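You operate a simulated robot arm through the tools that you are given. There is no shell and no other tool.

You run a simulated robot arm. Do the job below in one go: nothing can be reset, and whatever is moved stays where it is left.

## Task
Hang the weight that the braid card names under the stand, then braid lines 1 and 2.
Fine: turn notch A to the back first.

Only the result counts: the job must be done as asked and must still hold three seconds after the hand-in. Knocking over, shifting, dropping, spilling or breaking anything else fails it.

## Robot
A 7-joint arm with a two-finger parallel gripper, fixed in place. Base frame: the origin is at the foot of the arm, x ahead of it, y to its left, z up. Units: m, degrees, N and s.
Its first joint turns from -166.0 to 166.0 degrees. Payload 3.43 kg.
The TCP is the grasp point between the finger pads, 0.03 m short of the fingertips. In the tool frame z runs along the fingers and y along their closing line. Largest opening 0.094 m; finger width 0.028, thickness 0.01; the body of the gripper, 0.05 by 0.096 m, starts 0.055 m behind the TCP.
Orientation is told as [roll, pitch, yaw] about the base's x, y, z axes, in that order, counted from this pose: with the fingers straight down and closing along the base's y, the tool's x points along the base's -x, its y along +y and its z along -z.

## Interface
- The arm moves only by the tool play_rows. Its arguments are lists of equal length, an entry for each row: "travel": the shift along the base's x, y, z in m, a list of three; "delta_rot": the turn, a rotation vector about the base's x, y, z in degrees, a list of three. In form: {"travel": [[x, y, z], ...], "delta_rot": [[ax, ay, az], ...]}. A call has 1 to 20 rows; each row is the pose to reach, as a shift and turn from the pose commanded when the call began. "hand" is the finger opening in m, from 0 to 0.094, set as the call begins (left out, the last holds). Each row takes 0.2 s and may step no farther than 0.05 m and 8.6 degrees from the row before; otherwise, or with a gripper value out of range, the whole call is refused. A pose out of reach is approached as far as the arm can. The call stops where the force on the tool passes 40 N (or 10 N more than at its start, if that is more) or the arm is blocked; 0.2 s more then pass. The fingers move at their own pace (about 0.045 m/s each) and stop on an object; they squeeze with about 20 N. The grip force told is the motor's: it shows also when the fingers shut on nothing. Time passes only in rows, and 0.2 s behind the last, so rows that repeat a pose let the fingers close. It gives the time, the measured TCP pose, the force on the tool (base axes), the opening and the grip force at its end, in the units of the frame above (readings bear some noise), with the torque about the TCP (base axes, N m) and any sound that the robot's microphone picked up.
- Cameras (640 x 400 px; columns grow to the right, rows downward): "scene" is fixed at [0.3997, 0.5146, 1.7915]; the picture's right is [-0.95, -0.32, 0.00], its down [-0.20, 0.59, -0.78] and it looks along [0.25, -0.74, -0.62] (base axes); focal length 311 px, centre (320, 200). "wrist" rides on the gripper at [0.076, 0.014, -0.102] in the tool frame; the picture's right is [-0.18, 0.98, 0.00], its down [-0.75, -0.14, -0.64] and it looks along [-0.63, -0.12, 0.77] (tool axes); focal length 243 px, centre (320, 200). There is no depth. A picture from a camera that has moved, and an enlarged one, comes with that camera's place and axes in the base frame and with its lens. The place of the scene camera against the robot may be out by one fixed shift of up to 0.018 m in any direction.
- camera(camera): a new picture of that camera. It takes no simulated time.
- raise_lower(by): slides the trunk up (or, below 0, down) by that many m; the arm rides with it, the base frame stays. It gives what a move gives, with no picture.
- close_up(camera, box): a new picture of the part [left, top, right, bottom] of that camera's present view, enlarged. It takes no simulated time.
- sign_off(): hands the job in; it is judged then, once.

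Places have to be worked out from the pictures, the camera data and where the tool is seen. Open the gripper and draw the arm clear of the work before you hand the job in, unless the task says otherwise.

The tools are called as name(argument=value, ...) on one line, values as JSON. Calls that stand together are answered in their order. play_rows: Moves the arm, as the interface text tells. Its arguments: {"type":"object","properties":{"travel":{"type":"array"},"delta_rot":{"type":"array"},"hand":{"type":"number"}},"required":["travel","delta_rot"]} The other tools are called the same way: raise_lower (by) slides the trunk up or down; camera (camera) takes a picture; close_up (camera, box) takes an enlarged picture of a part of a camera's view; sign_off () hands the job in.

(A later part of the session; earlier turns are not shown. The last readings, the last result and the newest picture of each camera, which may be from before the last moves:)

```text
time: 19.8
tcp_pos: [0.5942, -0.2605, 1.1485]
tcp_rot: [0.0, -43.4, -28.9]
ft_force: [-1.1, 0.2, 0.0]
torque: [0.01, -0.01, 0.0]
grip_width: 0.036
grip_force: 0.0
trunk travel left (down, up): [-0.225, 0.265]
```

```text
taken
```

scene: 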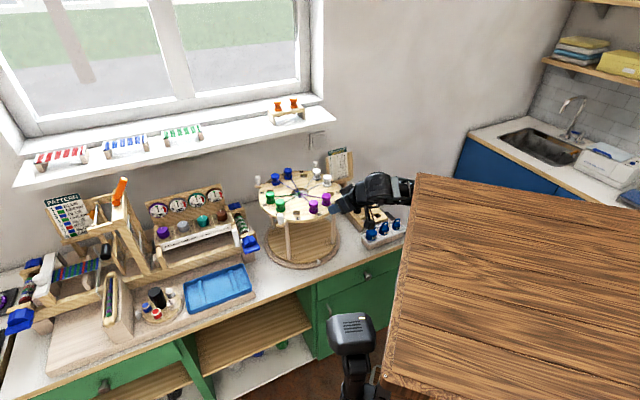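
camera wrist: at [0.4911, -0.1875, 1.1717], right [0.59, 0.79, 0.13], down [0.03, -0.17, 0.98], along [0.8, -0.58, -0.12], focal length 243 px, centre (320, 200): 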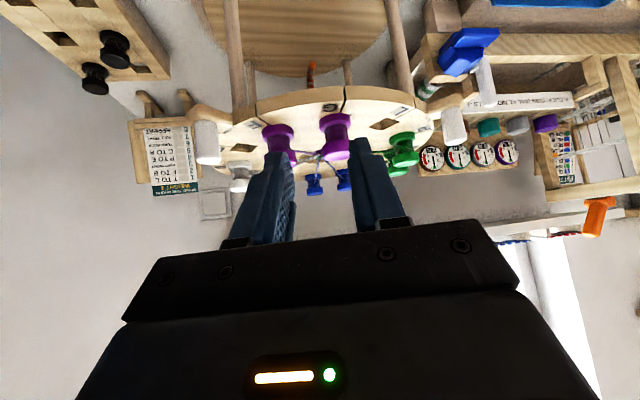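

A red-orange hook shows under the disc. I lower another 0.1 m for a straighter look, keeping an eye on the clearance of the forearm over the tray.

raise_lower(by=-0.1)

camera(camera="wrist")

close_up(camera="scene", box=[280, 130, 440, 270])

close_up(camera="wrist", box=[220, 40, 420, 190])

```text
time: 21.1
tcp_pos: [0.594, -0.2605, 1.0487]
tcp_rot: [-0.1, -43.5, -28.9]
ft_force: [0.0, 0.0, -0.1]
torque: [-0.02, -0.02, 0.0]
grip_width: 0.0359
grip_force: 0.1
trunk travel left (down, up): [-0.125, 0.365]
```

```text
taken
camera wrist: at [0.4908, -0.1874, 1.0715], right [0.59, 0.79, 0.13], down [0.02, -0.18, 0.98], along [0.8, -0.58, -0.12], focal length 243 px, centre (320, 200)
```

wrist: 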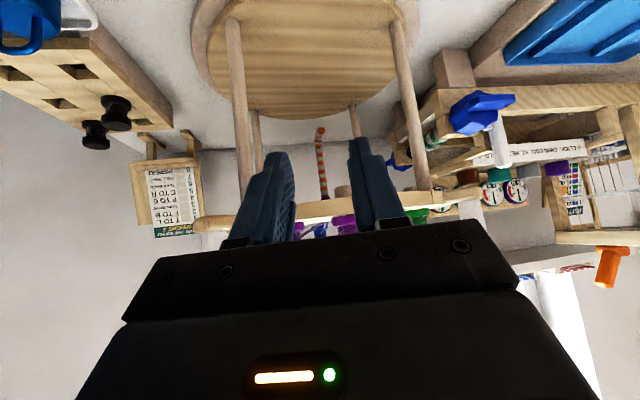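

```text
2.86 times, centred on (360, 200) of scene
camera zoom: at [0.3997, 0.5146, 1.7915], right [-0.95, -0.32, 0.0], down [-0.2, 0.59, -0.78], along [0.25, -0.74, -0.62], focal length 889 px, centre (206, 200)
```

zoom: 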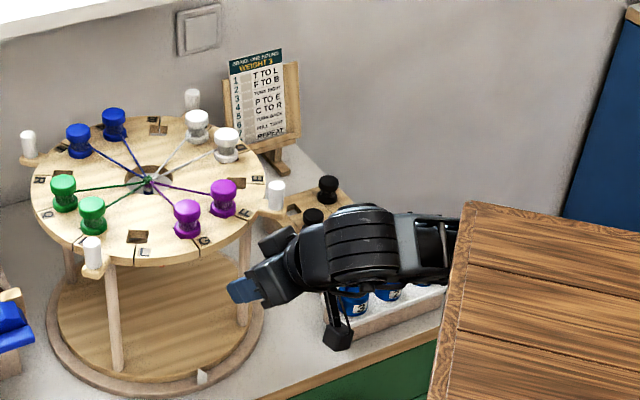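

```text
2.67 times, centred on (320, 115) of wrist
camera zoom: at [0.4908, -0.1874, 1.0715], right [0.59, 0.79, 0.13], down [0.02, -0.18, 0.98], along [0.8, -0.58, -0.12], focal length 647 px, centre (320, 427)
```

zoom: 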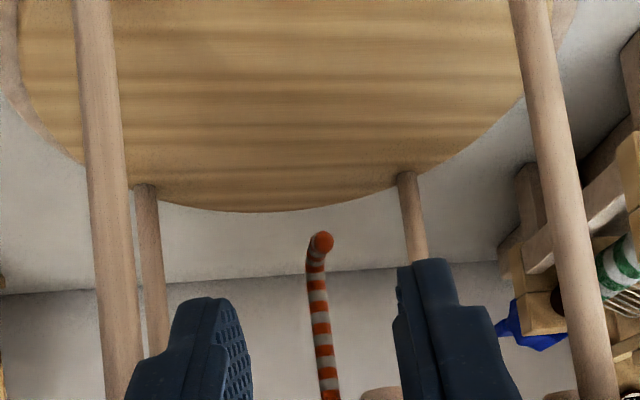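

A striped red-and-white rod hangs from the centre and ends in an orange curl toward the front. I lower 0.1 m more to see its tip and shape.

raise_lower(by=-0.1)

close_up(camera="wrist", box=[220, 80, 420, 230])

camera(camera="wrist")

close_up(camera="scene", box=[280, 150, 440, 270])

```text
time: 22.4
tcp_pos: [0.5937, -0.2617, 0.9481]
tcp_rot: [0.1, -43.3, -29.1]
ft_force: [0.1, -0.3, -0.6]
torque: [0.0, 0.02, 0.02]
grip_width: 0.036
grip_force: 0.1
trunk travel left (down, up): [-0.025, 0.465]
```

```text
2.67 times, centred on (320, 155) of wrist
camera zoom: at [0.4906, -0.1874, 0.9713], right [0.59, 0.79, 0.13], down [0.02, -0.18, 0.98], along [0.8, -0.58, -0.12], focal length 647 px, centre (320, 320)
```

zoom: 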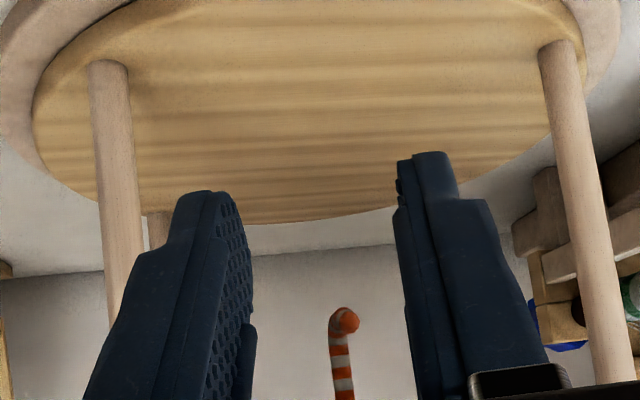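

```text
taken
camera wrist: at [0.4906, -0.1874, 0.9713], right [0.59, 0.79, 0.13], down [0.02, -0.18, 0.98], along [0.8, -0.58, -0.12], focal length 243 px, centre (320, 200)
```

wrist: 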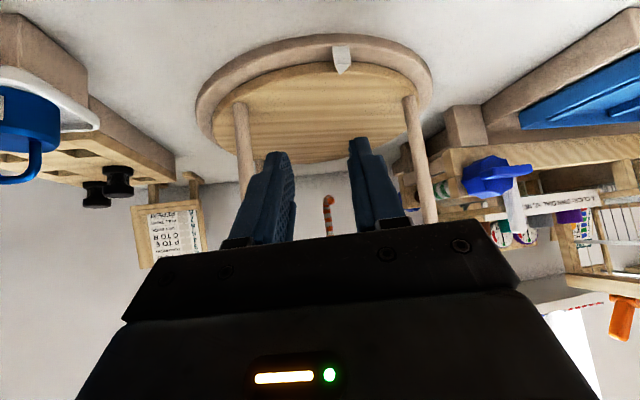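

```text
3.33 times, centred on (360, 210) of scene
camera zoom: at [0.3997, 0.5146, 1.7915], right [-0.95, -0.32, 0.0], down [-0.2, 0.59, -0.78], along [0.25, -0.74, -0.62], focal length 1037 px, centre (187, 167)
```

zoom: 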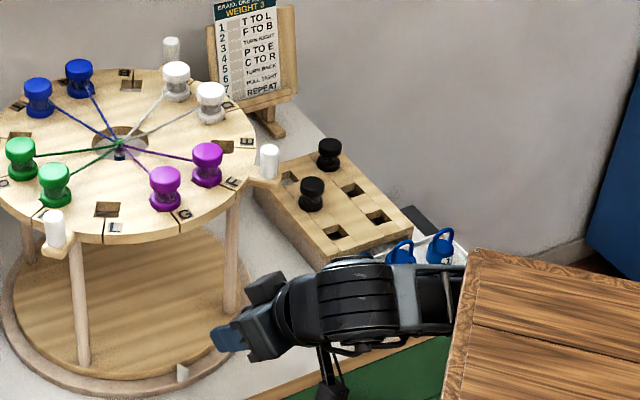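

The hook is a candy-cane-shaped rod ending at about z 0.92 at the centre. I enlarge it as far as I can to understand which way it opens.

close_up(camera="wrist", box=[305, 180, 355, 240])

close_up(camera="wrist", box=[0, 80, 110, 200])

```text
6.67 times, centred on (330, 210) of wrist
camera zoom: at [0.4906, -0.1874, 0.9713], right [0.59, 0.79, 0.13], down [0.02, -0.18, 0.98], along [0.8, -0.58, -0.12], focal length 1618 px, centre (253, 133)
```

zoom: 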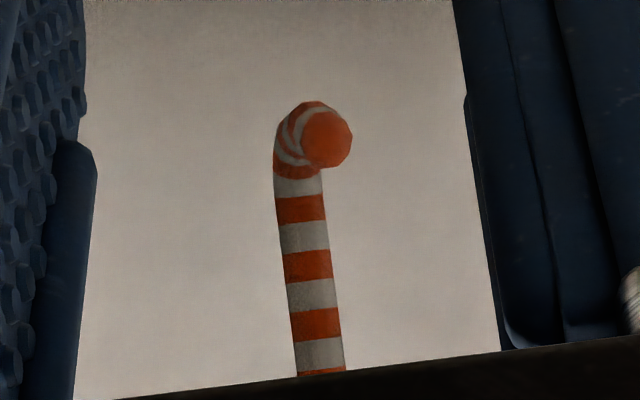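

```text
3.33 times, centred on (55, 140) of wrist
camera zoom: at [0.4906, -0.1874, 0.9713], right [0.59, 0.79, 0.13], down [0.02, -0.18, 0.98], along [0.8, -0.58, -0.12], focal length 809 px, centre (1203, 400)
```

zoom: 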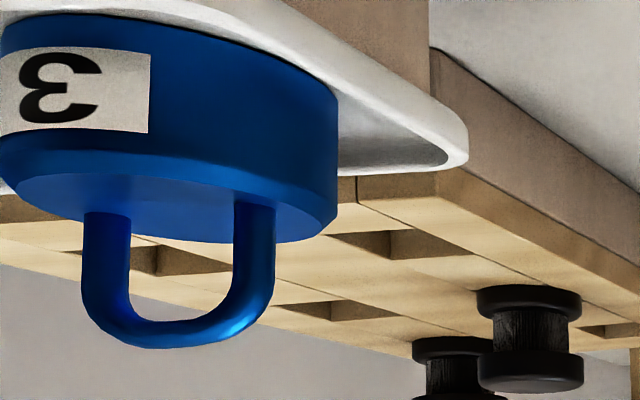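

The hook is a candy cane: a vertical rod whose end turns toward the front (about 135°) and slightly up, with its low point near z 0.92. Weight 3's loop lies along the row, so pushing the weight toward the back threads the loop on. I raise the trunk, straighten the hand and turn it to measure the weight from above.

raise_lower(by=0.25)

play_rows(travel=[[-0.008, 0, 0], [-0.016, 0, 0], [-0.024, 0, 0], [-0.032, 0, 0], [-0.04, 0, 0], [-0.05, 0, 0]], delta_rot=[[3.5, 6.3, 0], [7, 12.6, 0], [10.5, 19, 0], [14, 25.3, 0], [17.5, 31.6, 0], [21, 37.9, 0]])

play_rows(travel=[[0, 0, 0], [0, 0, 0], [0, 0, 0], [0, 0, 0], [0, 0, 0], [0, 0, 0]], delta_rot=[[0, 0, -8], [0, 0, -16], [0, 0, -24], [0, 0, -32], [0, 0, -40], [0, 0, -48]])

camera(camera="wrist")

```text
time: 25.0
tcp_pos: [0.5927, -0.2612, 1.1981]
tcp_rot: [0.2, -43.4, -29.2]
ft_force: [0.7, -0.1, -0.6]
torque: [0.01, -0.03, -0.01]
grip_width: 0.0358
grip_force: 0.2
trunk travel left (down, up): [-0.275, 0.215]
```

```text
time: 26.4
tcp_pos: [0.5365, -0.2641, 1.2086]
tcp_rot: [-0.7, -1.6, -29.7]
ft_force: [0.3, 0.4, 0.2]
torque: [0.02, -0.03, 0.04]
grip_width: 0.036
grip_force: 0.1
trunk travel left (down, up): [-0.275, 0.215]
```

```text
time: 27.8
tcp_pos: [0.5368, -0.2662, 1.2073]
tcp_rot: [-0.8, -1.6, -77.8]
ft_force: [-0.5, 0.5, -0.2]
torque: [0.0, -0.02, 0.0]
grip_width: 0.0361
grip_force: 0.1
trunk travel left (down, up): [-0.275, 0.215]
```

```text
taken
camera wrist: at [0.5358, -0.1841, 1.3093], right [1.0, 0.03, -0.01], down [0.03, -0.75, 0.66], along [0.01, -0.66, -0.75], focal length 243 px, centre (320, 200)
```

wrist: 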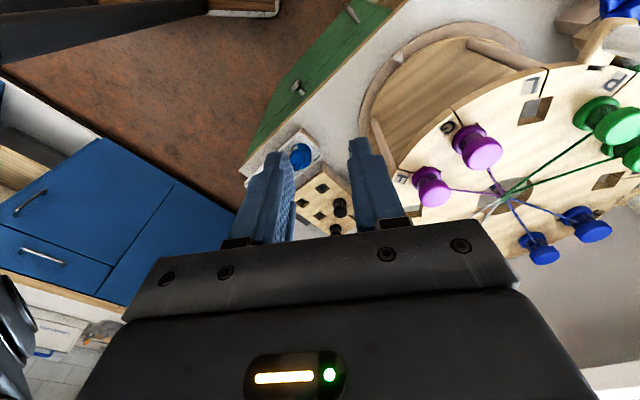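

Weight 3 is between the fingers in this view. I shift toward -y and open the hand wider for an unobstructed look at the tray.

play_rows(travel=[[-0.015, -0.03, 0], [-0.03, -0.06, 0], [-0.04, -0.09, 0]], delta_rot=[[0, 0, 0], [0, 0, 0], [0, 0, 0]], hand=0.09)

camera(camera="wrist")

close_up(camera="wrist", box=[240, 60, 380, 160])

```text
time: 28.6
tcp_pos: [0.4957, -0.3552, 1.2086]
tcp_rot: [-0.8, -1.7, -77.7]
ft_force: [0.2, 0.1, -0.1]
torque: [0.0, 0.04, -0.03]
grip_width: 0.0902
grip_force: 0.0
trunk travel left (down, up): [-0.275, 0.215]
```

```text
taken
camera wrist: at [0.4948, -0.2748, 1.3088], right [1.0, 0.03, -0.01], down [0.03, -0.75, 0.67], along [0.01, -0.67, -0.75], focal length 243 px, centre (320, 200)
```

wrist: 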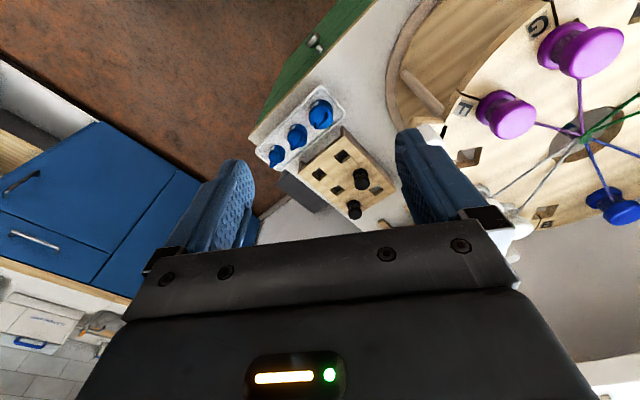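

```text
4.00 times, centred on (310, 110) of wrist
camera zoom: at [0.4948, -0.2748, 1.3088], right [1.0, 0.03, -0.01], down [0.03, -0.75, 0.67], along [0.01, -0.67, -0.75], focal length 970 px, centre (360, 560)
```

zoom: 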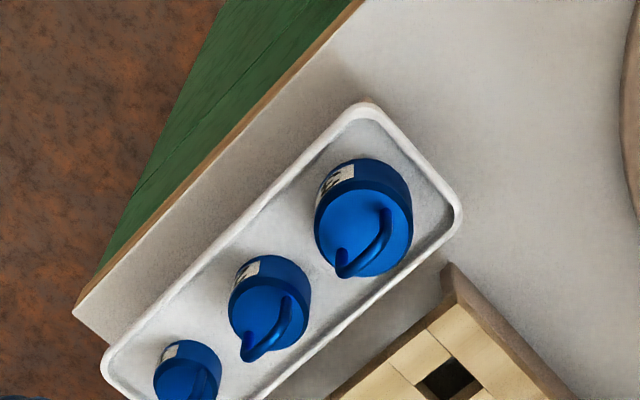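

Weight 3's axis comes out at about (0.498, -0.455): body from z 0.85 to 0.883, loop top 0.911, loop plane along the row. I turn the hand to -45° and tilt it 45° up here, well above the tray, to see whether the arm can take the weight from the front at that slant.

play_rows(travel=[[-0.01, -0.009, 0], [-0.02, -0.018, 0], [-0.03, -0.027, 0], [-0.04, -0.036, 0], [-0.055, -0.045, 0]], delta_rot=[[0.4, 0, 6.5], [0.8, 0, 13], [1.2, 0.1, 19.6], [1.5, 0.1, 26.2], [1.9, 0.1, 32.7]])

play_rows(travel=[[0, 0, 0], [0, 0, 0], [0, 0, 0], [0, 0, 0], [0, 0, 0], [0, 0, 0]], delta_rot=[[-5.3, -5.3, 0], [-10.6, -10.6, 0], [-15.9, -15.9, 0], [-21.2, -21.2, 0], [-26.5, -26.5, 0], [-31.8, -31.8, 0]])

camera(camera="scene")

camera(camera="wrist")

```text
time: 29.8
tcp_pos: [0.4416, -0.4007, 1.207]
tcp_rot: [0.1, 0.0, -44.8]
ft_force: [0.2, 0.7, 0.5]
torque: [0.05, 0.04, -0.03]
grip_width: 0.09
grip_force: 0.0
trunk travel left (down, up): [-0.275, 0.215]
```

```text
time: 31.3
tcp_pos: [0.4916, -0.4133, 1.2233]
tcp_rot: [5.3, -43.6, -45.0]
ft_force: [1.2, 0.4, 0.0]
torque: [-0.03, -0.01, -0.03]
grip_width: 0.0897
grip_force: 0.0
trunk travel left (down, up): [-0.275, 0.215]
stopped in row 6: the arm was blocked; the commanded pose is now the measured one
```

```text
taken
```

scene: 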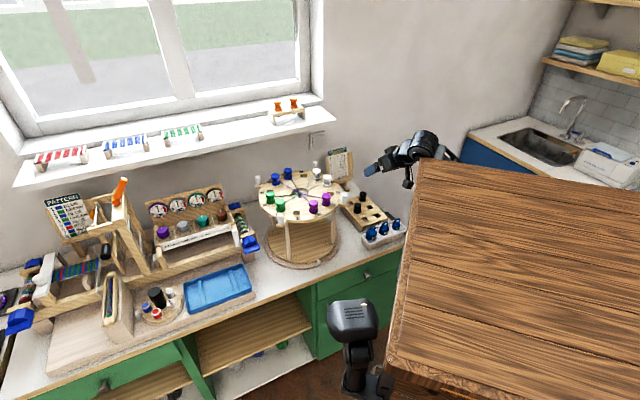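

```text
taken
camera wrist: at [0.4064, -0.3206, 1.246], right [0.74, 0.64, 0.19], down [-0.06, -0.22, 0.97], along [0.67, -0.73, -0.13], focal length 243 px, centre (320, 200)
```

wrist: 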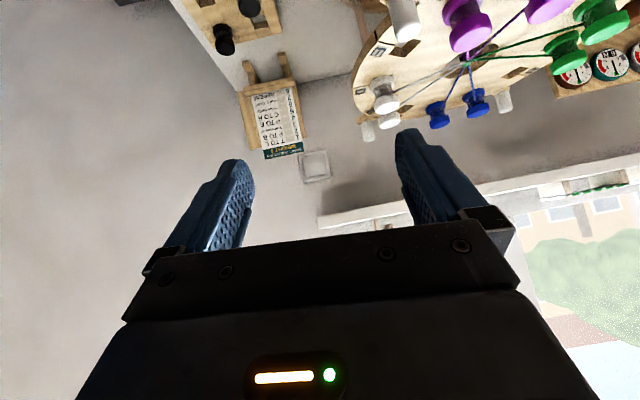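

At this slant the arm just reaches the tray but cannot come from further back, so I will lift the weight by its loop from above, set it down in free space nearer the stand and regrasp its body there. I straighten the hand again first.

play_rows(travel=[[0.005, 0.005, 0], [0.01, 0.01, 0], [0.015, 0.015, 0], [0.02, 0.02, 0], [0.025, 0.025, 0], [0.03, 0.03, 0]], delta_rot=[[4.5, 5.7, -0.3], [9.1, 11.5, -0.7], [13.6, 17.2, -1], [18.2, 22.9, -1.3], [22.7, 28.7, -1.7], [27.3, 34.4, -2]])

play_rows(travel=[[0, 0, 0], [0, 0, 0], [0, 0, 0], [0, 0, 0], [0, 0, 0], [0, 0, 0]], delta_rot=[[0, 0, -7.5], [0, 0, -15], [0, 0, -22.5], [0, 0, -30], [0, 0, -37.5], [0, 0, -45]])

```text
time: 32.7
tcp_pos: [0.5213, -0.3833, 1.223]
tcp_rot: [-0.1, 0.2, -45.1]
ft_force: [-0.2, -0.9, -0.4]
torque: [0.01, -0.02, 0.05]
grip_width: 0.0903
grip_force: 0.0
trunk travel left (down, up): [-0.275, 0.215]
```

```text
time: 34.1
tcp_pos: [0.5214, -0.3841, 1.2222]
tcp_rot: [0.0, 0.1, -90.1]
ft_force: [-0.2, -0.6, -0.3]
torque: [-0.01, -0.02, 0.0]
grip_width: 0.0899
grip_force: 0.1
trunk travel left (down, up): [-0.275, 0.215]
```

The hand is vertical again at yaw -90. I go on to yaw -135 while moving over weight 3, with the fingers nearly closed to a small opening for the loop.

play_rows(travel=[[-0.004, -0.012, 0], [-0.008, -0.024, 0], [-0.012, -0.036, 0], [-0.016, -0.048, 0], [-0.02, -0.06, -0.01], [-0.023, -0.071, -0.02]], delta_rot=[[0, 0, -7.5], [0, 0, -15], [0, 0, -22.5], [0, 0, -30], [0, 0, -37.5], [0, 0, -45]], hand=0.03)

camera(camera="wrist")

camera(camera="scene")

```text
time: 35.5
tcp_pos: [0.4988, -0.4541, 1.2032]
tcp_rot: [-0.1, 0.2, -135.2]
ft_force: [0.0, -0.3, 0.1]
torque: [-0.01, 0.04, 0.01]
grip_width: 0.0299
grip_force: 0.0
trunk travel left (down, up): [-0.275, 0.215]
```

```text
taken
camera wrist: at [0.5641, -0.4105, 1.3061], right [0.56, -0.83, 0.0], down [-0.63, -0.43, 0.64], along [-0.53, -0.36, -0.77], focal length 243 px, centre (320, 200)
```

wrist: 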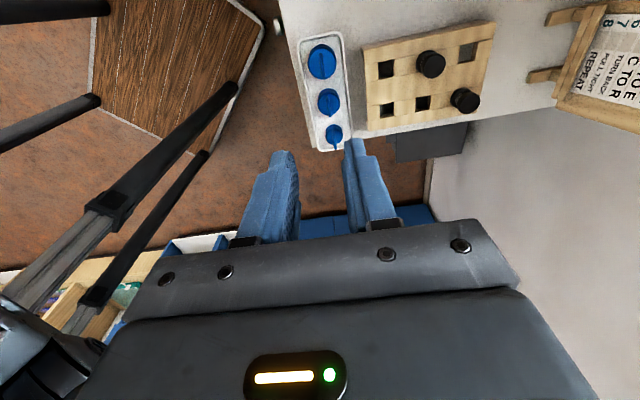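

```text
taken
```

scene: 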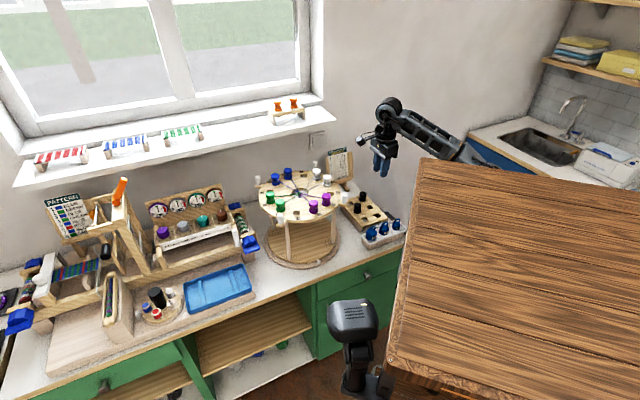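

Yaw -135 works and the tray is visible from above. I enlarge weight 3 to refine its position against the hand.

close_up(camera="wrist", box=[280, 20, 370, 160])

close_up(camera="wrist", box=[295, 35, 350, 85])

```text
2.86 times, centred on (325, 90) of wrist
camera zoom: at [0.5641, -0.4105, 1.3061], right [0.56, -0.83, 0.0], down [-0.63, -0.43, 0.64], along [-0.53, -0.36, -0.77], focal length 693 px, centre (306, 514)
```

zoom: 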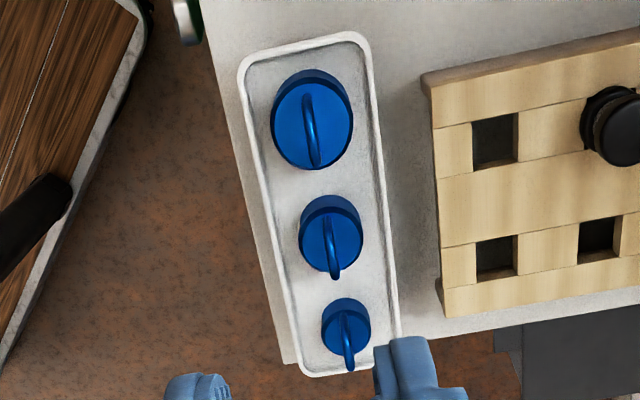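

```text
8.00 times, centred on (322, 60) of wrist
camera zoom: at [0.5641, -0.4105, 1.3061], right [0.56, -0.83, 0.0], down [-0.63, -0.43, 0.64], along [-0.53, -0.36, -0.77], focal length 1941 px, centre (300, 1320)
```

zoom: 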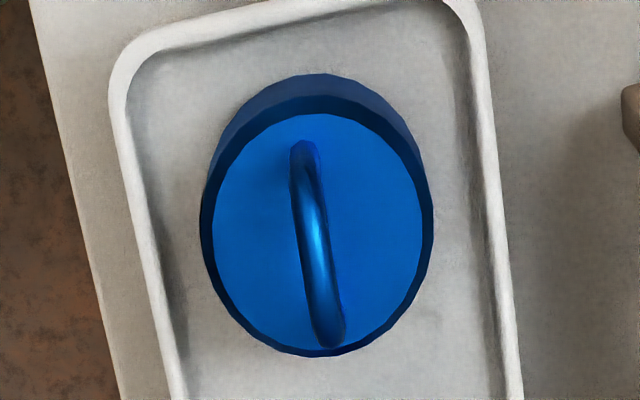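

Both views agree: weight 3's axis is at (0.500, -0.4575) and the loop runs along 45°, matching the finger faces. I lower the trunk 0.2 m and recheck from closer.

raise_lower(by=-0.2)

camera(camera="wrist")

close_up(camera="scene", box=[340, 160, 430, 250])

```text
time: 37.7
tcp_pos: [0.4984, -0.4539, 1.0028]
tcp_rot: [-0.1, 0.1, -134.9]
ft_force: [-0.4, 0.6, 0.4]
torque: [0.0, 0.02, 0.01]
grip_width: 0.0299
grip_force: 0.0
trunk travel left (down, up): [-0.075, 0.415]
```

```text
taken
camera wrist: at [0.5641, -0.4102, 1.1064], right [0.56, -0.83, 0.0], down [-0.63, -0.43, 0.64], along [-0.53, -0.36, -0.77], focal length 243 px, centre (320, 200)
```

wrist: 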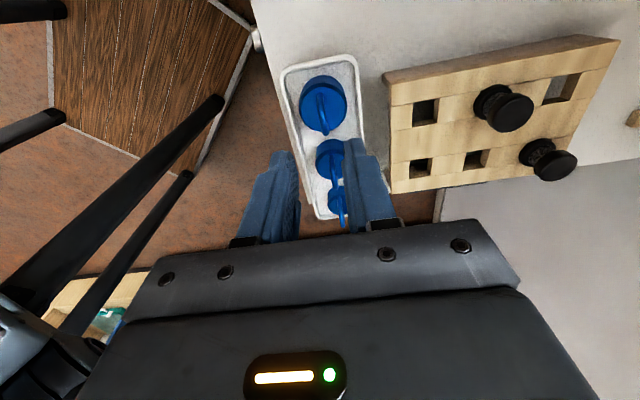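

```text
4.44 times, centred on (385, 205) of scene
camera zoom: at [0.3997, 0.5146, 1.7915], right [-0.95, -0.32, 0.0], down [-0.2, 0.59, -0.78], along [0.25, -0.74, -0.62], focal length 1382 px, centre (31, 178)
```

zoom: 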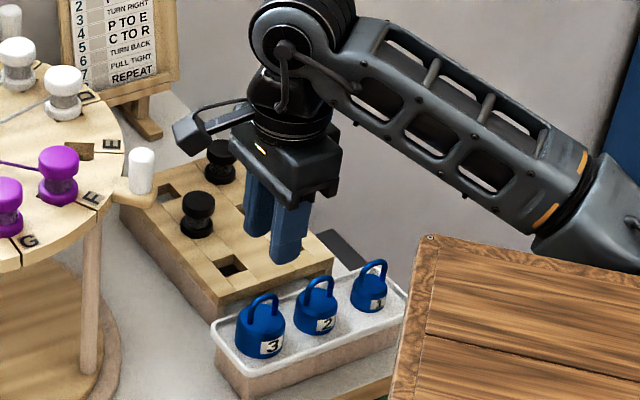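

I enlarge the weight again from this lower height to triangulate its top and loop heights.

close_up(camera="wrist", box=[280, 60, 370, 150])

```text
4.44 times, centred on (325, 105) of wrist
camera zoom: at [0.5641, -0.4102, 1.1064], right [0.56, -0.83, 0.0], down [-0.63, -0.43, 0.64], along [-0.53, -0.36, -0.77], focal length 1078 px, centre (298, 622)
```

zoom: 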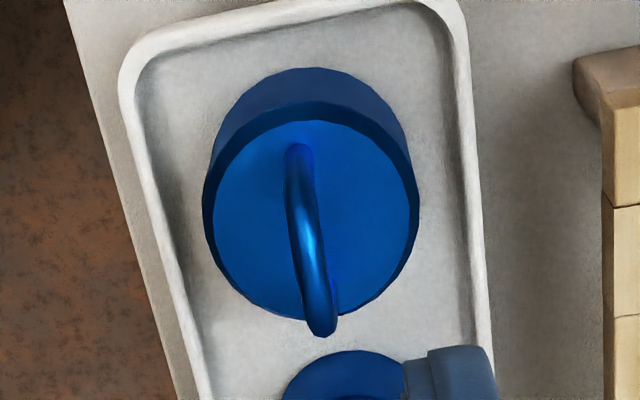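

The top face triangulates to z 0.874 and the loop top to about 0.899. I align over (0.499, -0.4577) and come down most of the way.

play_rows(travel=[[0.0004, -0.0038, -0.02], [0.0004, -0.0038, -0.05], [0.0004, -0.0038, -0.07]], delta_rot=[[0, 0, 0], [0, 0, 0], [0, 0, 0]])

close_up(camera="wrist", box=[250, 90, 390, 220])

close_up(camera="scene", box=[350, 195, 420, 250])

```text
time: 38.5
tcp_pos: [0.4994, -0.457, 0.933]
tcp_rot: [-0.1, 0.1, -135.1]
ft_force: [0.8, 0.5, 0.8]
torque: [-0.02, 0.05, -0.01]
grip_width: 0.0299
grip_force: 0.0
trunk travel left (down, up): [-0.075, 0.415]
```

```text
3.08 times, centred on (320, 155) of wrist
camera zoom: at [0.5646, -0.4125, 1.0362], right [0.56, -0.83, 0.0], down [-0.63, -0.43, 0.64], along [-0.53, -0.36, -0.77], focal length 746 px, centre (320, 338)
```

zoom: 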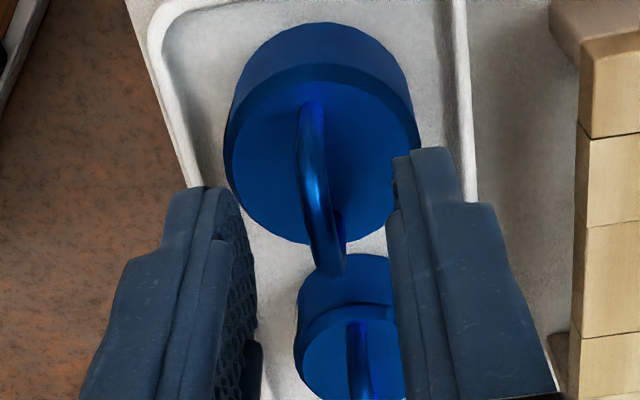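

```text
7.27 times, centred on (385, 222) of scene
camera zoom: at [0.3997, 0.5146, 1.7915], right [-0.95, -0.32, 0.0], down [-0.2, 0.59, -0.78], along [0.25, -0.74, -0.62], focal length 2262 px, centre (-153, 36)
```

zoom: 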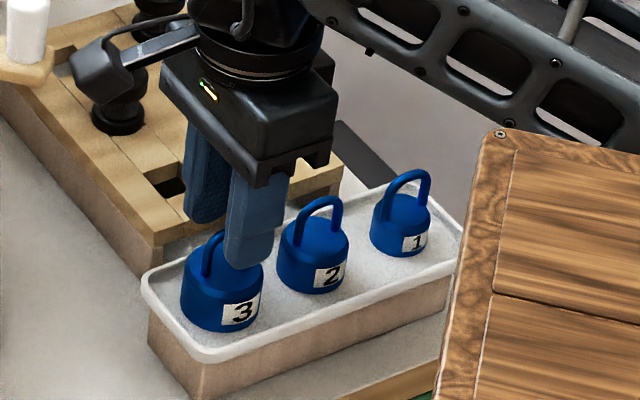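

The loop is centred between the fingertips with room on both sides. I lower the last 25 mm in small steps and watch the force.

play_rows(travel=[[-0.0005, -0.0005, -0.01], [-0.0005, -0.0005, -0.018], [-0.0005, -0.0005, -0.024]], delta_rot=[[0, 0, 0], [0, 0, 0], [0, 0, 0]])

close_up(camera="wrist", box=[250, 90, 390, 220])

close_up(camera="scene", box=[355, 205, 410, 250])

```text
time: 39.3
tcp_pos: [0.4994, -0.4575, 0.9097]
tcp_rot: [0.2, 0.0, -135.1]
ft_force: [-0.8, -1.1, 24.2]
torque: [0.09, 0.2, 0.08]
grip_width: 0.0297
grip_force: 0.2
trunk travel left (down, up): [-0.075, 0.415]
```

```text
3.08 times, centred on (320, 155) of wrist
camera zoom: at [0.5637, -0.4132, 1.0142], right [0.56, -0.83, 0.0], down [-0.63, -0.43, 0.64], along [-0.53, -0.36, -0.77], focal length 746 px, centre (320, 338)
```

zoom: 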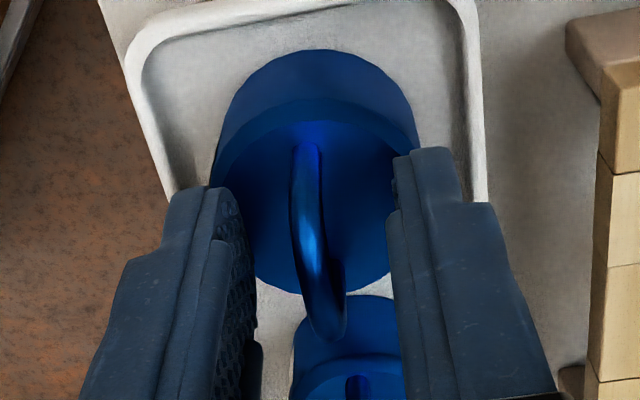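

```text
8.89 times, centred on (382, 228) of scene
camera zoom: at [0.3997, 0.5146, 1.7915], right [-0.95, -0.32, 0.0], down [-0.2, 0.59, -0.78], along [0.25, -0.74, -0.62], focal length 2764 px, centre (-236, -44)
```

zoom: 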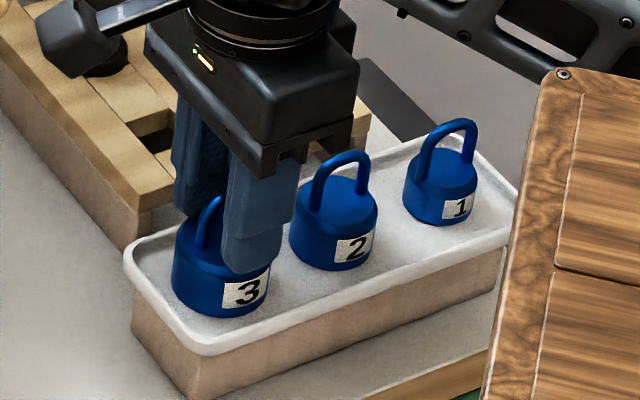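

A 24 N push shows the tips just met the body top, so it is at about z 0.880. I back off 3 mm and close on the loop.

play_rows(travel=[[0, 0, 0.003], [0, 0, 0.003]], delta_rot=[[0, 0, 0], [0, 0, 0]])

play_rows(travel=[[0, 0, 0], [0, 0, 0], [0, 0, 0], [0, 0, 0], [0, 0, 0]], delta_rot=[[0, 0, 0], [0, 0, 0], [0, 0, 0], [0, 0, 0], [0, 0, 0]], hand=0.0)

close_up(camera="wrist", box=[250, 90, 390, 220])

```text
time: 39.9
tcp_pos: [0.4989, -0.4586, 0.911]
tcp_rot: [-0.2, 0.1, -134.9]
ft_force: [-0.1, 0.8, 1.9]
torque: [0.0, -0.05, 0.0]
grip_width: 0.0296
grip_force: 0.0
trunk travel left (down, up): [-0.075, 0.415]
```

```text
time: 41.1
tcp_pos: [0.5001, -0.457, 0.9128]
tcp_rot: [-0.1, 0.0, -135.1]
ft_force: [-2.5, -2.2, 5.3]
torque: [-0.15, 0.0, -0.07]
grip_width: 0.0062
grip_force: 20.0
trunk travel left (down, up): [-0.075, 0.415]
```

```text
3.08 times, centred on (320, 155) of wrist
camera zoom: at [0.564, -0.4139, 1.0154], right [0.56, -0.83, 0.0], down [-0.63, -0.43, 0.64], along [-0.53, -0.36, -0.77], focal length 746 px, centre (320, 338)
```

zoom: 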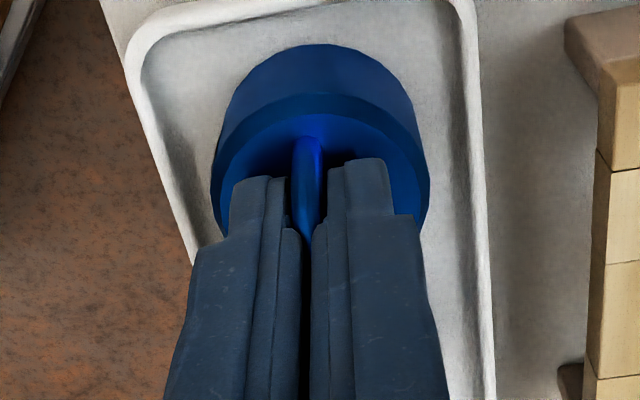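

The loop is gripped at 6 mm width. I lift gently and read the load.

play_rows(travel=[[0, 0, 0.004], [0, 0, 0.01], [0, 0, 0.02], [0, 0, 0.035], [0, 0, 0.05], [0, 0, 0.07]], delta_rot=[[0, 0, 0], [0, 0, 0], [0, 0, 0], [0, 0, 0], [0, 0, 0], [0, 0, 0]])

close_up(camera="wrist", box=[220, 60, 420, 240])

close_up(camera="scene", box=[330, 180, 430, 250])

```text
time: 42.5
tcp_pos: [0.4988, -0.4565, 0.9816]
tcp_rot: [0.0, 0.2, -134.9]
ft_force: [-0.2, 0.2, -3.5]
torque: [0.05, 0.03, -0.02]
grip_width: 0.0057
grip_force: 20.2
trunk travel left (down, up): [-0.075, 0.415]
```

```text
2.22 times, centred on (320, 150) of wrist
camera zoom: at [0.5641, -0.4139, 1.0846], right [0.56, -0.83, 0.0], down [-0.63, -0.43, 0.64], along [-0.53, -0.36, -0.77], focal length 539 px, centre (320, 311)
```

zoom: 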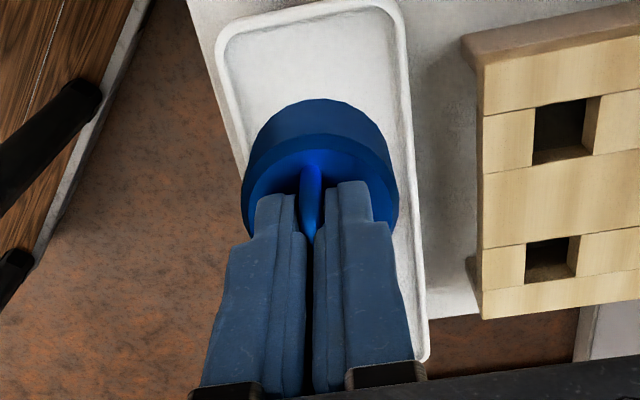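

```text
5.71 times, centred on (380, 215) of scene
camera zoom: at [0.3997, 0.5146, 1.7915], right [-0.95, -0.32, 0.0], down [-0.2, 0.59, -0.78], along [0.25, -0.74, -0.62], focal length 1777 px, centre (-23, 114)
```

zoom: 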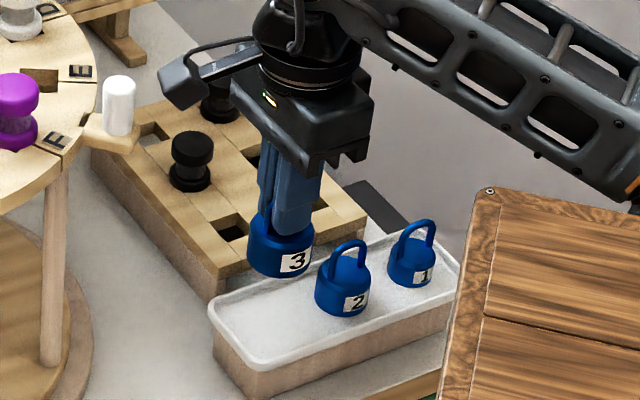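

The weight hangs from the fingers, about 0.35 kg. I raise the trunk so it clears the disc, then carry it over to the free bench strip near (0.78, -0.10), turning to yaw -90.

raise_lower(by=0.28)

play_rows(travel=[[0.02, 0.0255, 0], [0.04, 0.051, 0], [0.06, 0.0765, 0], [0.08, 0.102, 0], [0.1, 0.1275, 0], [0.12, 0.153, 0], [0.14, 0.1785, 0], [0.16, 0.204, 0], [0.18, 0.2295, 0], [0.2, 0.255, 0], [0.22, 0.2805, 0], [0.24, 0.306, 0], [0.26, 0.3315, 0], [0.281, 0.357, 0], [0.281, 0.357, 0]], delta_rot=[[0, 0, 3.2], [0, 0, 6.4], [0, 0, 9.6], [0, 0, 12.8], [0, 0, 16], [0, 0, 19.3], [0, 0, 22.5], [0, 0, 25.7], [0, 0, 28.9], [0, 0, 32.1], [0, 0, 35.4], [0, 0, 38.6], [0, 0, 41.8], [0, 0, 45], [0, 0, 45]])

camera(camera="wrist")

camera(camera="scene")

```text
time: 45.3
tcp_pos: [0.5005, -0.4562, 1.2612]
tcp_rot: [-0.2, 0.1, -135.1]
ft_force: [-0.3, -0.7, -3.4]
torque: [0.02, -0.03, 0.0]
grip_width: 0.0062
grip_force: 20.1
trunk travel left (down, up): [-0.355, 0.135]
```

```text
time: 48.5
tcp_pos: [0.7826, -0.1005, 1.2638]
tcp_rot: [-0.1, 0.0, -90.0]
ft_force: [0.8, 0.4, -4.0]
torque: [-0.04, -0.01, 0.02]
grip_width: 0.0059
grip_force: 20.0
trunk travel left (down, up): [-0.355, 0.135]
```

```text
taken
camera wrist: at [0.7971, -0.0245, 1.3673], right [0.98, -0.18, 0.0], down [-0.14, -0.75, 0.64], along [-0.12, -0.63, -0.77], focal length 243 px, centre (320, 200)
```

wrist: 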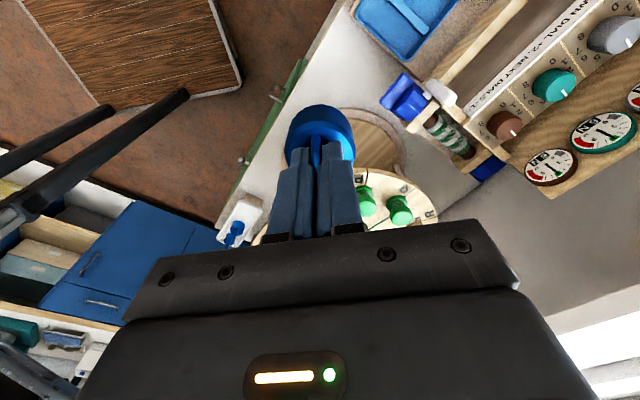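

```text
taken
```

scene: 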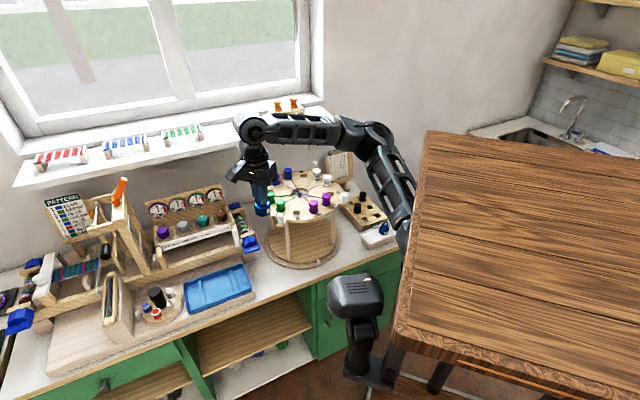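

I check the landing spot: S projects near pixel (320, 48), which looks close to the bench edge. I enlarge it.

close_up(camera="wrist", box=[250, 0, 470, 150])

close_up(camera="scene", box=[180, 160, 340, 320])

```text
2.67 times, centred on (360, 75) of wrist
camera zoom: at [0.7971, -0.0245, 1.3673], right [0.98, -0.18, 0.0], down [-0.14, -0.75, 0.64], along [-0.12, -0.63, -0.77], focal length 647 px, centre (213, 533)
```

zoom: 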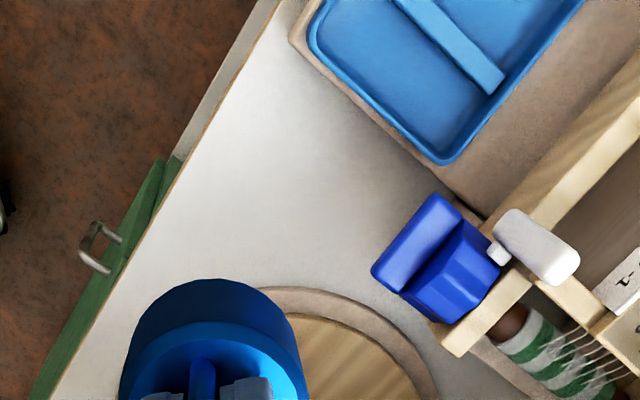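

```text
2.50 times, centred on (260, 240) of scene
camera zoom: at [0.3997, 0.5146, 1.7915], right [-0.95, -0.32, 0.0], down [-0.2, 0.59, -0.78], along [0.25, -0.74, -0.62], focal length 778 px, centre (470, 100)
```

zoom: 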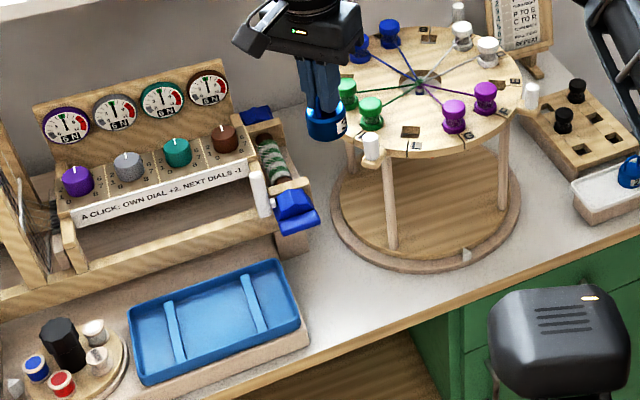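

The bench edge is further in than I thought (x - y = 0.877), so the first spot would be on the edge. I shift to S = (0.825, -0.11), 4 cm inside the edge and clear of ring, blue tray and tab, then lower the trunk.

play_rows(travel=[[0.02, -0.005, 0], [0.0424, -0.0095, 0], [0.0424, -0.0095, 0]], delta_rot=[[0, 0, 0], [0, 0, 0], [0, 0, 0]])

raise_lower(by=-0.3)

camera(camera="wrist")

close_up(camera="scene", box=[180, 160, 340, 320])

```text
time: 49.3
tcp_pos: [0.8243, -0.1096, 1.2631]
tcp_rot: [-0.1, -0.1, -90.0]
ft_force: [-0.3, -0.5, -3.8]
torque: [-0.03, 0.0, 0.0]
grip_width: 0.0058
grip_force: 20.0
trunk travel left (down, up): [-0.355, 0.135]
```

```text
time: 52.3
tcp_pos: [0.825, -0.1106, 0.9624]
tcp_rot: [-0.1, 0.1, -89.9]
ft_force: [-0.3, -0.2, -3.6]
torque: [0.03, -0.01, 0.03]
grip_width: 0.006
grip_force: 20.2
trunk travel left (down, up): [-0.055, 0.435]
```

```text
taken
camera wrist: at [0.8388, -0.034, 1.0656], right [0.98, -0.18, 0.0], down [-0.14, -0.75, 0.64], along [-0.12, -0.63, -0.77], focal length 243 px, centre (320, 200)
```

wrist: 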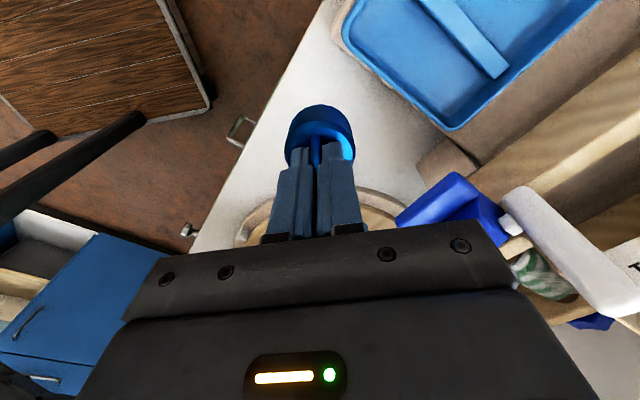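

```text
2.50 times, centred on (260, 240) of scene
camera zoom: at [0.3997, 0.5146, 1.7915], right [-0.95, -0.32, 0.0], down [-0.2, 0.59, -0.78], along [0.25, -0.74, -0.62], focal length 778 px, centre (470, 100)
```

zoom: 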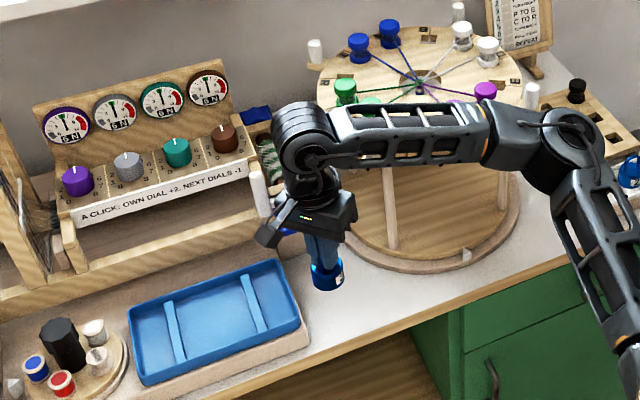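

The spot below is free bench. I use most of the remaining trunk travel, then creep down with the arm until the weight touches.

raise_lower(by=-0.05)

play_rows(travel=[[0, 0, -0.015], [0, 0, -0.028], [0, 0, -0.036], [0, 0, -0.042]], delta_rot=[[0, 0, 0], [0, 0, 0], [0, 0, 0], [0, 0, 0]])

close_up(camera="scene", box=[220, 200, 320, 300])

```text
time: 53.2
tcp_pos: [0.8188, -0.1032, 0.9273]
tcp_rot: [1.1, -0.9, -89.7]
ft_force: [0.7, -0.1, -3.9]
torque: [0.01, 0.02, 0.0]
grip_width: 0.006
grip_force: 20.4
trunk travel left (down, up): [-0.005, 0.485]
```

```text
time: 54.2
tcp_pos: [0.8191, -0.1031, 0.8852]
tcp_rot: [1.3, -1.0, -89.7]
ft_force: [-1.0, -0.1, -3.8]
torque: [0.02, -0.04, -0.01]
grip_width: 0.0059
grip_force: 19.8
trunk travel left (down, up): [-0.005, 0.485]
```

```text
4.00 times, centred on (270, 250) of scene
camera zoom: at [0.3997, 0.5146, 1.7915], right [-0.95, -0.32, 0.0], down [-0.2, 0.59, -0.78], along [0.25, -0.74, -0.62], focal length 1244 px, centre (520, 0)
```

zoom: 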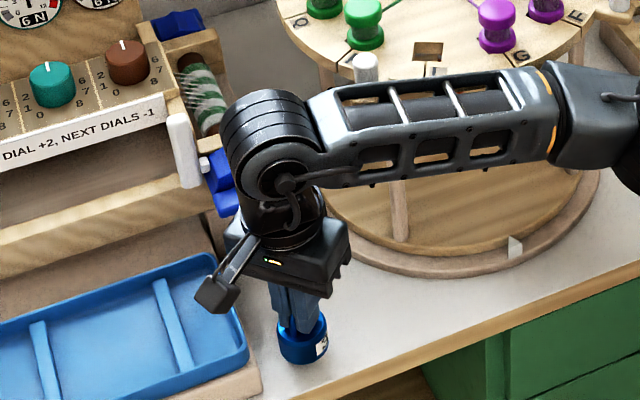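

The trunk move came up about 15 mm short and tilted the hand about 1°, so something may have touched. Before going on I look at the whole scene and the stand.

camera(camera="scene")

camera(camera="wrist")

close_up(camera="scene", box=[240, 150, 420, 290])

close_up(camera="scene", box=[320, 230, 480, 400])

```text
taken
```

scene: 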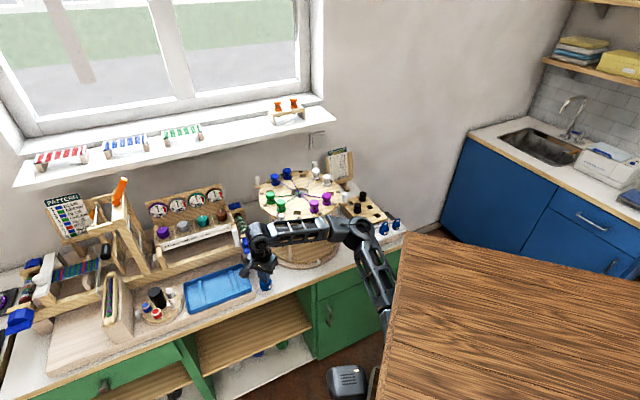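

```text
taken
camera wrist: at [0.8309, -0.0256, 0.987], right [0.98, -0.18, 0.02], down [-0.15, -0.74, 0.65], along [-0.1, -0.65, -0.76], focal length 243 px, centre (320, 200)
```

wrist: 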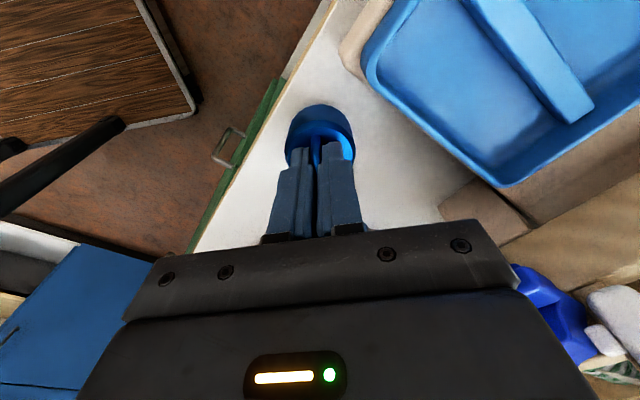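

```text
2.86 times, centred on (330, 220) of scene
camera zoom: at [0.3997, 0.5146, 1.7915], right [-0.95, -0.32, 0.0], down [-0.2, 0.59, -0.78], along [0.25, -0.74, -0.62], focal length 889 px, centre (291, 143)
```

zoom: 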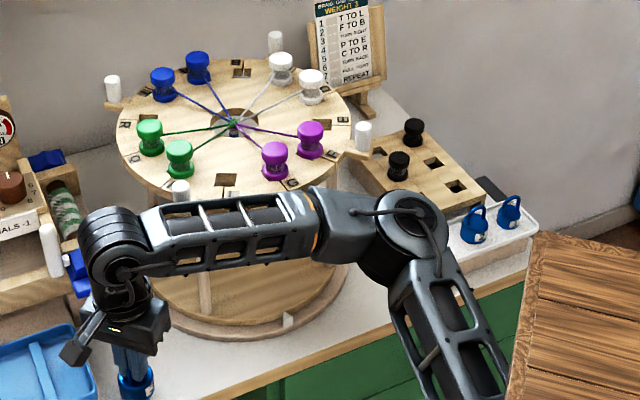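

```text
2.35 times, centred on (400, 315) of scene
camera zoom: at [0.3997, 0.5146, 1.7915], right [-0.95, -0.32, 0.0], down [-0.2, 0.59, -0.78], along [0.25, -0.74, -0.62], focal length 732 px, centre (132, -71)
```

zoom: 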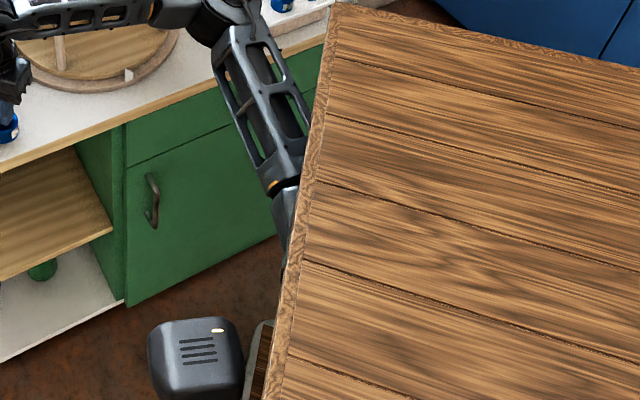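

The stand and everything on the bench look unmoved. I enlarge the elbow region to see whether the elbow is close to the tray or block.

close_up(camera="scene", box=[330, 190, 420, 270])

close_up(camera="scene", box=[250, 170, 340, 270])

```text
5.00 times, centred on (375, 230) of scene
camera zoom: at [0.3997, 0.5146, 1.7915], right [-0.95, -0.32, 0.0], down [-0.2, 0.59, -0.78], along [0.25, -0.74, -0.62], focal length 1555 px, centre (45, 50)
```

zoom: 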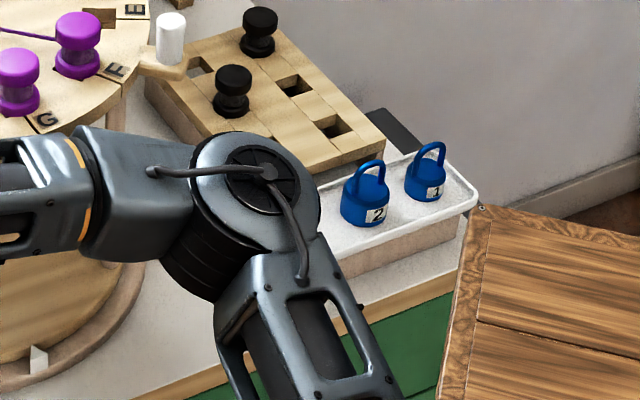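

```text
4.00 times, centred on (295, 220) of scene
camera zoom: at [0.3997, 0.5146, 1.7915], right [-0.95, -0.32, 0.0], down [-0.2, 0.59, -0.78], along [0.25, -0.74, -0.62], focal length 1244 px, centre (420, 120)
```

zoom: 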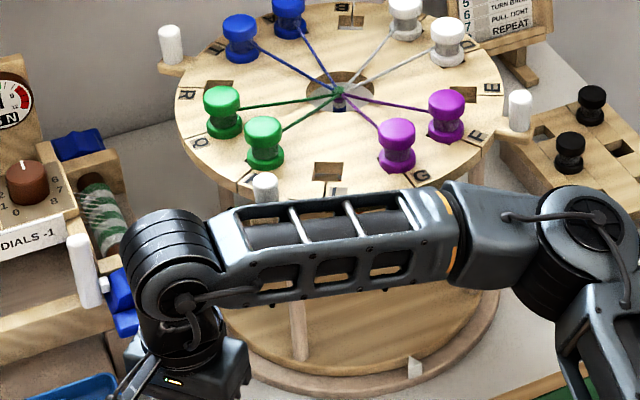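

The hand was pushed away from the stand and upward, which suggests the forearm came down against the disc's front rim. I back out the same way: arm up first, then trunk up.

play_rows(travel=[[0, 0, 0.014], [0, 0, 0.028], [0, 0, 0.042]], delta_rot=[[0, 0, 0], [0, 0, 0], [0, 0, 0]])

raise_lower(by=0.1)

close_up(camera="scene", box=[240, 150, 420, 290])

```text
time: 55.2
tcp_pos: [0.8144, -0.0962, 0.8867]
tcp_rot: [-2.3, -0.4, -87.0]
ft_force: [-0.1, 0.7, -3.3]
torque: [-0.03, 0.04, -0.04]
grip_width: 0.0058
grip_force: 19.9
trunk travel left (down, up): [-0.005, 0.485]
stopped in row 3: the arm was blocked; the commanded pose is now the measured one
```

```text
time: 56.1
tcp_pos: [0.8189, -0.1053, 0.9139]
tcp_rot: [-5.0, 3.2, -86.6]
ft_force: [-0.4, 0.2, -5.0]
torque: [0.04, 0.01, -0.04]
grip_width: 0.0059
grip_force: 19.9
trunk travel left (down, up): [-0.059, 0.431]
stopped: the force on the tool passed its limit at 74 N (the readings are from after the stop); the commanded pose is now the measured one
```

```text
2.86 times, centred on (330, 220) of scene
camera zoom: at [0.3997, 0.5146, 1.7915], right [-0.95, -0.32, 0.0], down [-0.2, 0.59, -0.78], along [0.25, -0.74, -0.62], focal length 889 px, centre (291, 143)
```

zoom: 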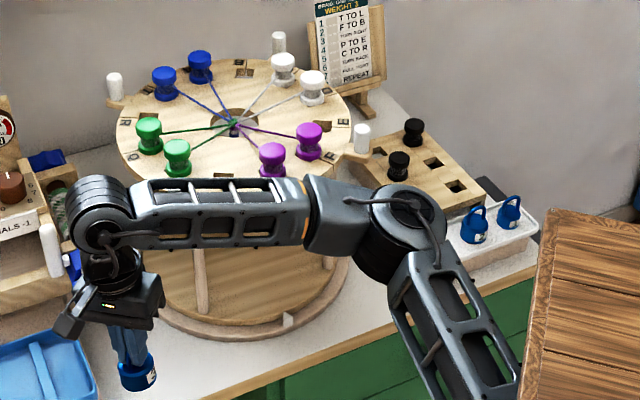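

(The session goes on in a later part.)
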